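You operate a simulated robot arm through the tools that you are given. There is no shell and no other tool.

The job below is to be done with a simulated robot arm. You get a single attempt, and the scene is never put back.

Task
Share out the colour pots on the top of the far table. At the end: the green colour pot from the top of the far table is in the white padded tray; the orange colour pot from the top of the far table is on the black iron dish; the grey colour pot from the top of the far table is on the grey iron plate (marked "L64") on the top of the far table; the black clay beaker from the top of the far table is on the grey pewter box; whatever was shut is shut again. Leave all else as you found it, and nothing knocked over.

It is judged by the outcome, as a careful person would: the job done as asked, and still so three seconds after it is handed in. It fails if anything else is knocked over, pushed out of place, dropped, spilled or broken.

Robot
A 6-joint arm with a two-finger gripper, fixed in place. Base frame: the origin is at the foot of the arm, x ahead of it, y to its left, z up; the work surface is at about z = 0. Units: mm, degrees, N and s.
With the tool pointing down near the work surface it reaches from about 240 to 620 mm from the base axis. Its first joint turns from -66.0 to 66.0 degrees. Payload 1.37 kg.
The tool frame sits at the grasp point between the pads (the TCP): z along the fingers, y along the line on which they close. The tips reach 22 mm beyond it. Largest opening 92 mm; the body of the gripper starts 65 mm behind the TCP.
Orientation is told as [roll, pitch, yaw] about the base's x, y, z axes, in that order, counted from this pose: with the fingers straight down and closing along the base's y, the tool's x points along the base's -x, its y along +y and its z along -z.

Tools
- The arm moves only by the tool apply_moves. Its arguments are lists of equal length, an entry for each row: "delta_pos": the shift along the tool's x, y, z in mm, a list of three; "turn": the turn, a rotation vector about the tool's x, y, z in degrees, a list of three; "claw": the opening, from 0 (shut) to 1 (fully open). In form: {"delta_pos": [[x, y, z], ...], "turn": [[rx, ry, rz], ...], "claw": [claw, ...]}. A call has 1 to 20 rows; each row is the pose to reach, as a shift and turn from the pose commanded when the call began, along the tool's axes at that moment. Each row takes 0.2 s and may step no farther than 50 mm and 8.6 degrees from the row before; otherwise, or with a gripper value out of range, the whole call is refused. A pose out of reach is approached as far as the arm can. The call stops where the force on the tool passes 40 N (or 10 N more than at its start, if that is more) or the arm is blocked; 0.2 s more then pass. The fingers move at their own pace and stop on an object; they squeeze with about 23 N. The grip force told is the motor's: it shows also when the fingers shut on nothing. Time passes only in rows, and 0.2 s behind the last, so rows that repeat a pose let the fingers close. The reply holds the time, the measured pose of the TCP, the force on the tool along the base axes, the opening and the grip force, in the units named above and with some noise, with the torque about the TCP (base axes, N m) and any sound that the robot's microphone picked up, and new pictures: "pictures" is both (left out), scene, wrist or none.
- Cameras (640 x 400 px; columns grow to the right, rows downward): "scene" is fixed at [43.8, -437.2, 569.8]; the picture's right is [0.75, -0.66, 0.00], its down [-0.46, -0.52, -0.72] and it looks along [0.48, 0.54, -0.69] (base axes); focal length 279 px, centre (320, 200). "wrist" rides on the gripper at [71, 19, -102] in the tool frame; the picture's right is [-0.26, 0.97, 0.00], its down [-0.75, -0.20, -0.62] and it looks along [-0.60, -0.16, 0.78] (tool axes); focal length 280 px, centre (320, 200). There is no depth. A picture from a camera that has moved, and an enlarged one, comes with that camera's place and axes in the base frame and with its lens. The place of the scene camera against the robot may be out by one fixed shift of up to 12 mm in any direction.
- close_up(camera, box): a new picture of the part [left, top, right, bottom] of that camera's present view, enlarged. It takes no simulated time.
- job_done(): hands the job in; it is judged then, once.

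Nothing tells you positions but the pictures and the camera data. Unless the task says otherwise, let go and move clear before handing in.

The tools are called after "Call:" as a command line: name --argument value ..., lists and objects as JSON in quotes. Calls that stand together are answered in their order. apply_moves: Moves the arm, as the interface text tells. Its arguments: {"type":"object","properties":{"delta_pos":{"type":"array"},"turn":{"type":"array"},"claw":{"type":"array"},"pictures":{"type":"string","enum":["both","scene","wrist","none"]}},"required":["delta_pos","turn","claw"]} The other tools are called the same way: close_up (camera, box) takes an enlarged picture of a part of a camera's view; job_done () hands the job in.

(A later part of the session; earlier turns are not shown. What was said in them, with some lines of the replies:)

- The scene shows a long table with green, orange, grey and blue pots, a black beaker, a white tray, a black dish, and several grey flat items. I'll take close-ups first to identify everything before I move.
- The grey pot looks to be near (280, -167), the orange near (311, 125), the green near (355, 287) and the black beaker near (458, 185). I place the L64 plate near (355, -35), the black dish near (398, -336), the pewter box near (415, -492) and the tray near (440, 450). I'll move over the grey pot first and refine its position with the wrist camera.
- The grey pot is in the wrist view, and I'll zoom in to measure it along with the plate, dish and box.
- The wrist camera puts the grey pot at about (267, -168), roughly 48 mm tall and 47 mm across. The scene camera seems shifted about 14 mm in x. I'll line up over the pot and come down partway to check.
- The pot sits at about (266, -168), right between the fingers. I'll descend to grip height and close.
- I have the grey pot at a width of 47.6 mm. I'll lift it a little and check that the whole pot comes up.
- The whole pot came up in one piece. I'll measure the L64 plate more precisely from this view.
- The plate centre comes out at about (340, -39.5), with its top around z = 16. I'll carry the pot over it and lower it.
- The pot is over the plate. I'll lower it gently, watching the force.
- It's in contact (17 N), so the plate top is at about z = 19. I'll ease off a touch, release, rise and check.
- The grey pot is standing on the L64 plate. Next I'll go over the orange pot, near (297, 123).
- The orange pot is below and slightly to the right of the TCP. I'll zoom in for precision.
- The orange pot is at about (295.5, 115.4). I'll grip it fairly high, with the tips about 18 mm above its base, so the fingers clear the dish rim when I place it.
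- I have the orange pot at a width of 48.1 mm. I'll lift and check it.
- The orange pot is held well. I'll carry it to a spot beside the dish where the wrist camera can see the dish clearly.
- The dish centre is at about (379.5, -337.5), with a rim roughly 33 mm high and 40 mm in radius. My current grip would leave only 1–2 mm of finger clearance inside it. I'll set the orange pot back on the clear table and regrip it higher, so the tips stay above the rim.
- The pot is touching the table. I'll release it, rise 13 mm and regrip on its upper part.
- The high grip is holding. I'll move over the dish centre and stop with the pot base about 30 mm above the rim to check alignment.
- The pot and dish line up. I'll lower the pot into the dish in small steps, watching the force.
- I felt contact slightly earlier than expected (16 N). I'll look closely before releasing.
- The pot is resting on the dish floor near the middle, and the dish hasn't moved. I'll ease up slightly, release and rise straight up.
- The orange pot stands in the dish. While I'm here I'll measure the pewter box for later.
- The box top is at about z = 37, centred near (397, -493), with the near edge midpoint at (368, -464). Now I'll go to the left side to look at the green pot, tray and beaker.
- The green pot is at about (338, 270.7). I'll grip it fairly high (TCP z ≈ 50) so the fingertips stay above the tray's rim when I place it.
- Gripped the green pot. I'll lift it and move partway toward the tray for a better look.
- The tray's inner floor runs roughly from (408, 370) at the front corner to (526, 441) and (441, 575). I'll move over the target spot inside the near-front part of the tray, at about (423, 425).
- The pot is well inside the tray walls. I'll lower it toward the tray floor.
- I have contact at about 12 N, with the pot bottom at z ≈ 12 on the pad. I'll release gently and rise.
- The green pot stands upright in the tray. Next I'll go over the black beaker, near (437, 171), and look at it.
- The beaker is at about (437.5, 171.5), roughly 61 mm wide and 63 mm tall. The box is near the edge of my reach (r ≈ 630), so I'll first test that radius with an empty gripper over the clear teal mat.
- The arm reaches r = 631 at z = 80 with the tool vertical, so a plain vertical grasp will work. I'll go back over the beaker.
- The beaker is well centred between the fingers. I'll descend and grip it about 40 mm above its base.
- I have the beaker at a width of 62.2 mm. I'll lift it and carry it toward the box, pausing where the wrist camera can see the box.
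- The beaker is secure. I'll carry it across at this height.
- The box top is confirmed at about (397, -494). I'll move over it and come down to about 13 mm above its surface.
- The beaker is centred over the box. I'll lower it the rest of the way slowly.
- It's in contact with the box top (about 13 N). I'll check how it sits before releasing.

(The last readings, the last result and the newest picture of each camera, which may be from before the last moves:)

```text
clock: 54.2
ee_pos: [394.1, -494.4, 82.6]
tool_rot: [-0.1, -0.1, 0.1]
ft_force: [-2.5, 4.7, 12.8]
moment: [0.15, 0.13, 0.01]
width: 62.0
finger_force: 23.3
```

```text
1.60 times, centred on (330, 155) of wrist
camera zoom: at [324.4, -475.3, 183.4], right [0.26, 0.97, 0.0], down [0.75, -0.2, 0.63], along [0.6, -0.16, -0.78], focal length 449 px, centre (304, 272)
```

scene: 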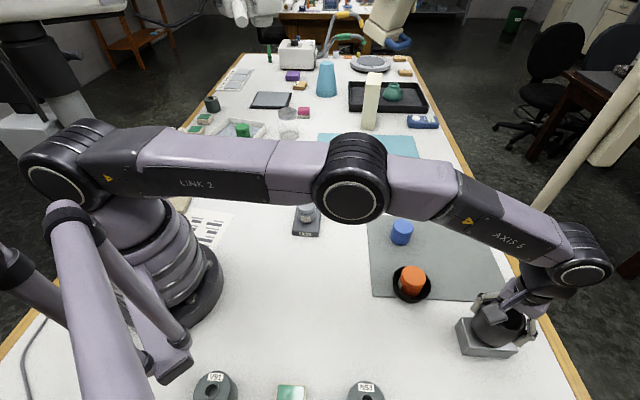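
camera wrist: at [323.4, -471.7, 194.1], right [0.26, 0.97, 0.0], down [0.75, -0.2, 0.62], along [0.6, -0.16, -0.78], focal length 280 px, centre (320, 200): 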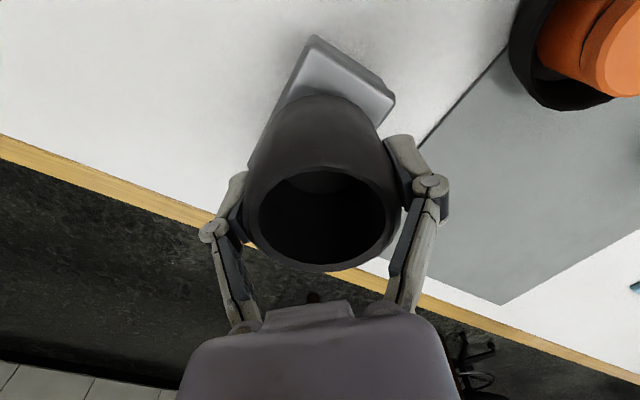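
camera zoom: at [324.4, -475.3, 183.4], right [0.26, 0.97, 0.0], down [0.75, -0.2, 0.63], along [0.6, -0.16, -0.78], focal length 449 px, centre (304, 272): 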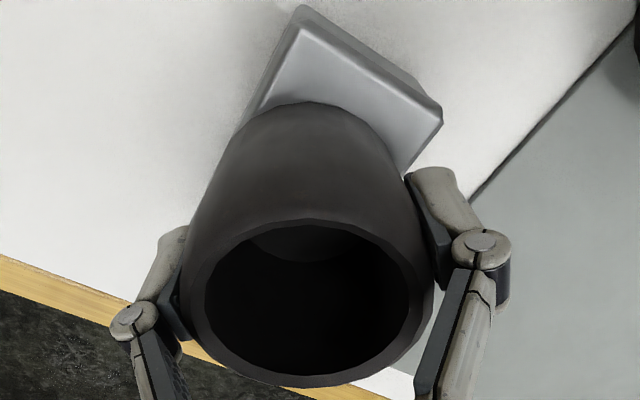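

The beaker sits flush and centred on the box, which hasn't moved. I'll release and rise straight up.

Call:
apply_moves --delta_pos '[[0, 0, -0.5], [0, 0, -0.5], [0, 0, -0.5], [0, 0, -0.5], [0, 0, -0.5], [0, 0, -0.5], [0, 0, -15], [0, 0, -50], [0, 0, -90], [0, 0, -90]]' --turn '[[0, 0, 0], [0, 0, 0], [0, 0, 0], [0, 0, 0], [0, 0, 0], [0, 0, 0], [0, 0, 0], [0, 0, 0], [0, 0, 0], [0, 0, 0]]' --claw '[0.5, 0.72, 0.78, 0.85, 0.85, 0.85, 0.85, 0.85, 0.85, 0.85]'

Call:
close_up --camera "scene" --box '[430, 270, 550, 370]'

```text
clock: 56.4
ee_pos: [391.9, -494.0, 170.5]
tool_rot: [0.0, -0.1, 0.0]
ft_force: [0.4, -0.1, 0.5]
moment: [-0.02, 0.01, -0.05]
width: 78.1
finger_force: 0.0
camera wrist: at [322.6, -472.9, 272.1], right [0.26, 0.97, 0.0], down [0.75, -0.2, 0.62], along [0.6, -0.16, -0.78], focal length 280 px, centre (320, 200)
```

scene: 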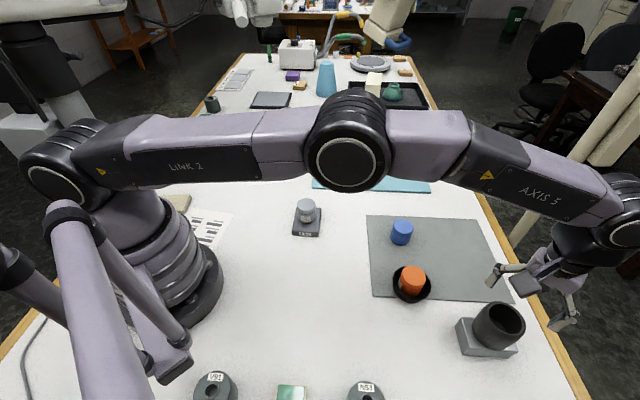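
wrist: 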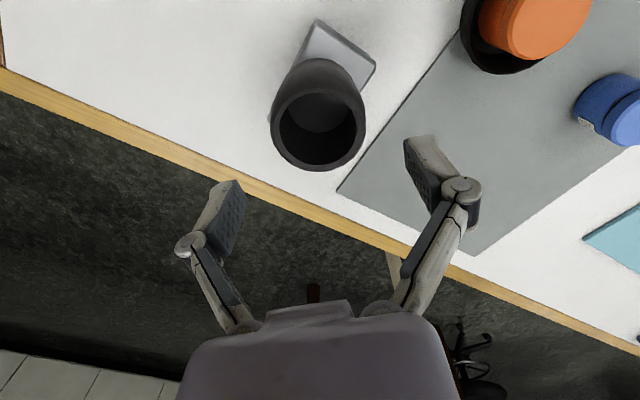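

```text
4.00 times, centred on (490, 320) of scene
camera zoom: at [43.8, -437.2, 569.8], right [0.75, -0.66, 0.0], down [-0.46, -0.52, -0.72], along [0.48, 0.54, -0.69], focal length 1118 px, centre (-360, -280)
```

zoom: 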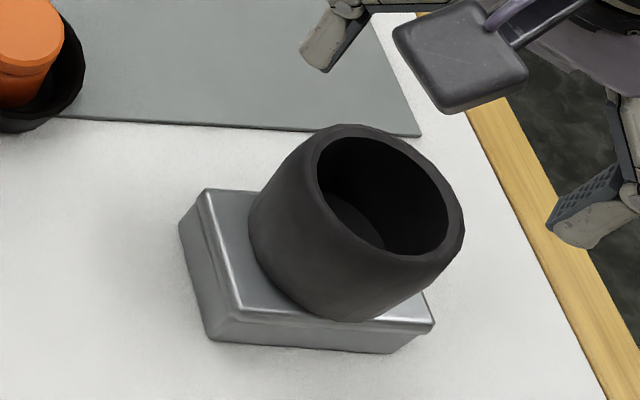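

The beaker is released and standing on the box. I'll check it closely from the wrist, then move back and check the whole scene.

Call:
close_up --camera "wrist" --box '[250, 0, 400, 180]'

Call:
apply_moves --delta_pos '[[10, 30, -10], [25, 75, -30], [40, 120, -45], [55, 165, -60], [65, 210, -60], [65, 255, -60], [60, 300, -60], [50, 345, -60], [40, 390, -60], [30, 435, -60], [25, 480, -60], [25, 520, -60], [25, 535, -60], [25, 535, -60]]' --turn '[[0, 0, 0], [0, 0, 0], [0, 0, 0], [0, 0, 0], [0, 0, 0], [0, 0, 0], [0, 0, 0], [0, 0, 0], [0, 0, 0], [0, 0, 0], [0, 0, 0], [0, 0, 0], [0, 0, 0], [0, 0, 0]]' --claw '[0.85, 0.85, 0.85, 0.85, 1, 1, 1, 1, 1, 1, 1, 1, 1, 1]'

```text
2.22 times, centred on (325, 90) of wrist
camera zoom: at [322.6, -472.9, 272.1], right [0.26, 0.97, 0.0], down [0.75, -0.2, 0.62], along [0.6, -0.16, -0.78], focal length 623 px, centre (309, 444)
```

zoom: 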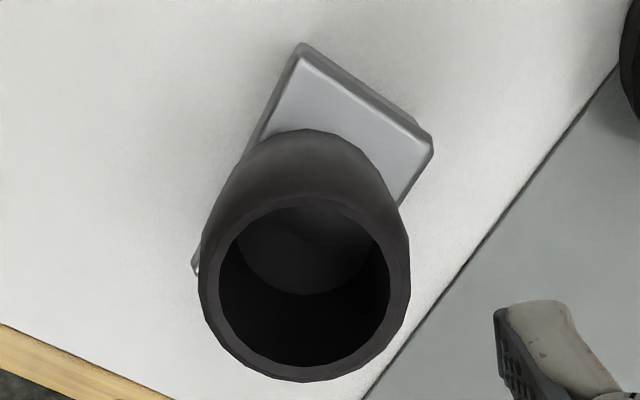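

```text
refused: row 2 steps farther than a row can; nothing moved
```

The beaker sits over the box centre. The retreat was refused because one step was slightly too long, so I'll retry with smaller steps.

Call:
apply_moves --delta_pos '[[5, 20, -20], [15, 55, -40], [25, 95, -55], [35, 135, -60], [45, 175, -60], [50, 218, -60], [50, 262, -60], [50, 306, -60], [45, 350, -60], [40, 394, -60], [35, 438, -60], [30, 482, -60], [25, 520, -60], [25, 535, -60], [25, 535, -60]]' --turn '[[0, 0, 0], [0, 0, 0], [0, 0, 0], [0, 0, 0], [0, 0, 0], [0, 0, 0], [0, 0, 0], [0, 0, 0], [0, 0, 0], [0, 0, 0], [0, 0, 0], [0, 0, 0], [0, 0, 0], [0, 0, 0], [0, 0, 0]]' --claw '[0.85, 0.85, 0.85, 0.85, 1, 1, 1, 1, 1, 1, 1, 1, 1, 1, 1]'

Call:
close_up --camera "scene" --box '[350, 200, 530, 370]'

Call:
close_up --camera "scene" --box '[160, 80, 340, 240]'

```text
clock: 59.6
ee_pos: [369.0, 43.3, 231.6]
tool_rot: [-0.1, 0.0, -0.1]
ft_force: [-0.3, 0.5, -0.1]
moment: [0.0, 0.02, 0.0]
width: 92.0
finger_force: 0.1
camera wrist: at [297.8, 62.9, 333.0], right [0.26, 0.96, 0.0], down [0.75, -0.2, 0.62], along [0.6, -0.16, -0.78], focal length 280 px, centre (320, 200)
```

scene: 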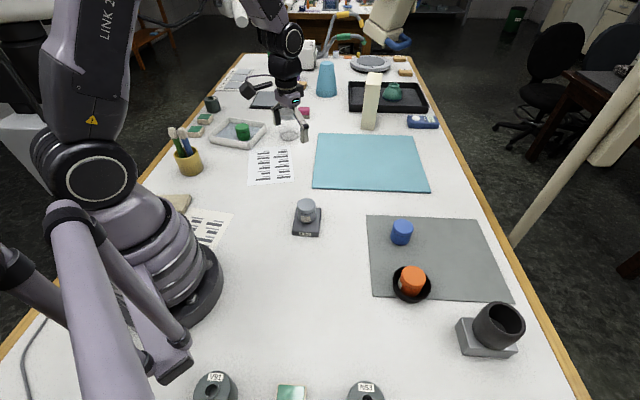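
wrist: 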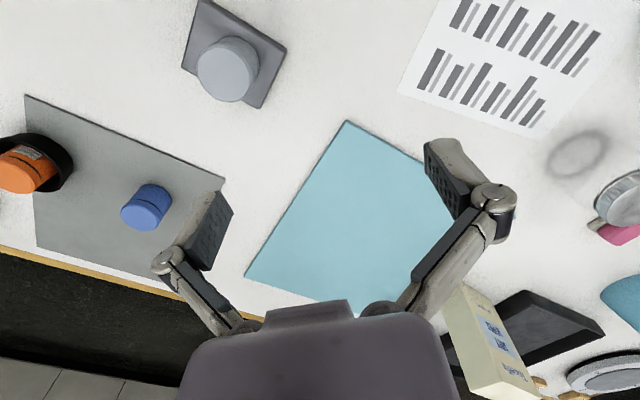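

```text
2.35 times, centred on (440, 285) of scene
camera zoom: at [43.9, -437.2, 569.8], right [0.75, -0.66, 0.0], down [-0.46, -0.52, -0.72], along [0.48, 0.54, -0.69], focal length 658 px, centre (38, 0)
```

zoom: 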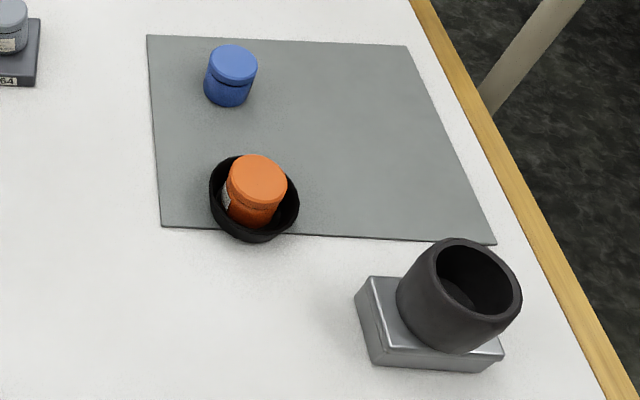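

```text
2.50 times, centred on (250, 160) of scene
camera zoom: at [43.9, -437.2, 569.8], right [0.75, -0.66, 0.0], down [-0.46, -0.52, -0.72], along [0.48, 0.54, -0.69], focal length 699 px, centre (495, 300)
```

zoom: 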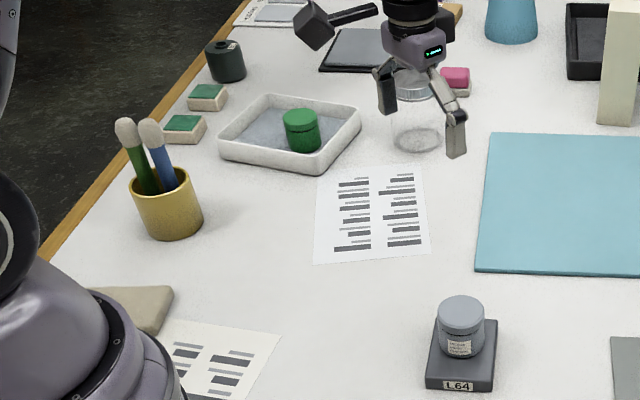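

Everything is where it was asked to be: green in the white tray, orange in the black dish, grey on the L64 plate and the beaker on the pewter box, all upright. Nothing else has moved, no lid was opened and the arm is clear, so I'm handing the job in.

Call:
job_done

```text
The job is handed in.
```

All four items are in place, and the job is handed in. In the final pictures they are standing upright, but I haven't had a verdict back.

- **Green pot:** in the white padded tray, towards its near-front corner.
- **Orange pot:** in the black iron dish. On the way I set it down on clear table once to grip it higher, so the fingers would clear the dish's rim.
- **Grey pot:** on the grey plate marked "L64".
- **Black beaker:** centred on the grey pewter box. Its base is about as wide as the box's short side.

I opened nothing, so whatever was shut is still shut. Nothing else looked moved or knocked over in the final pictures. The arm is clear, with the gripper empty.
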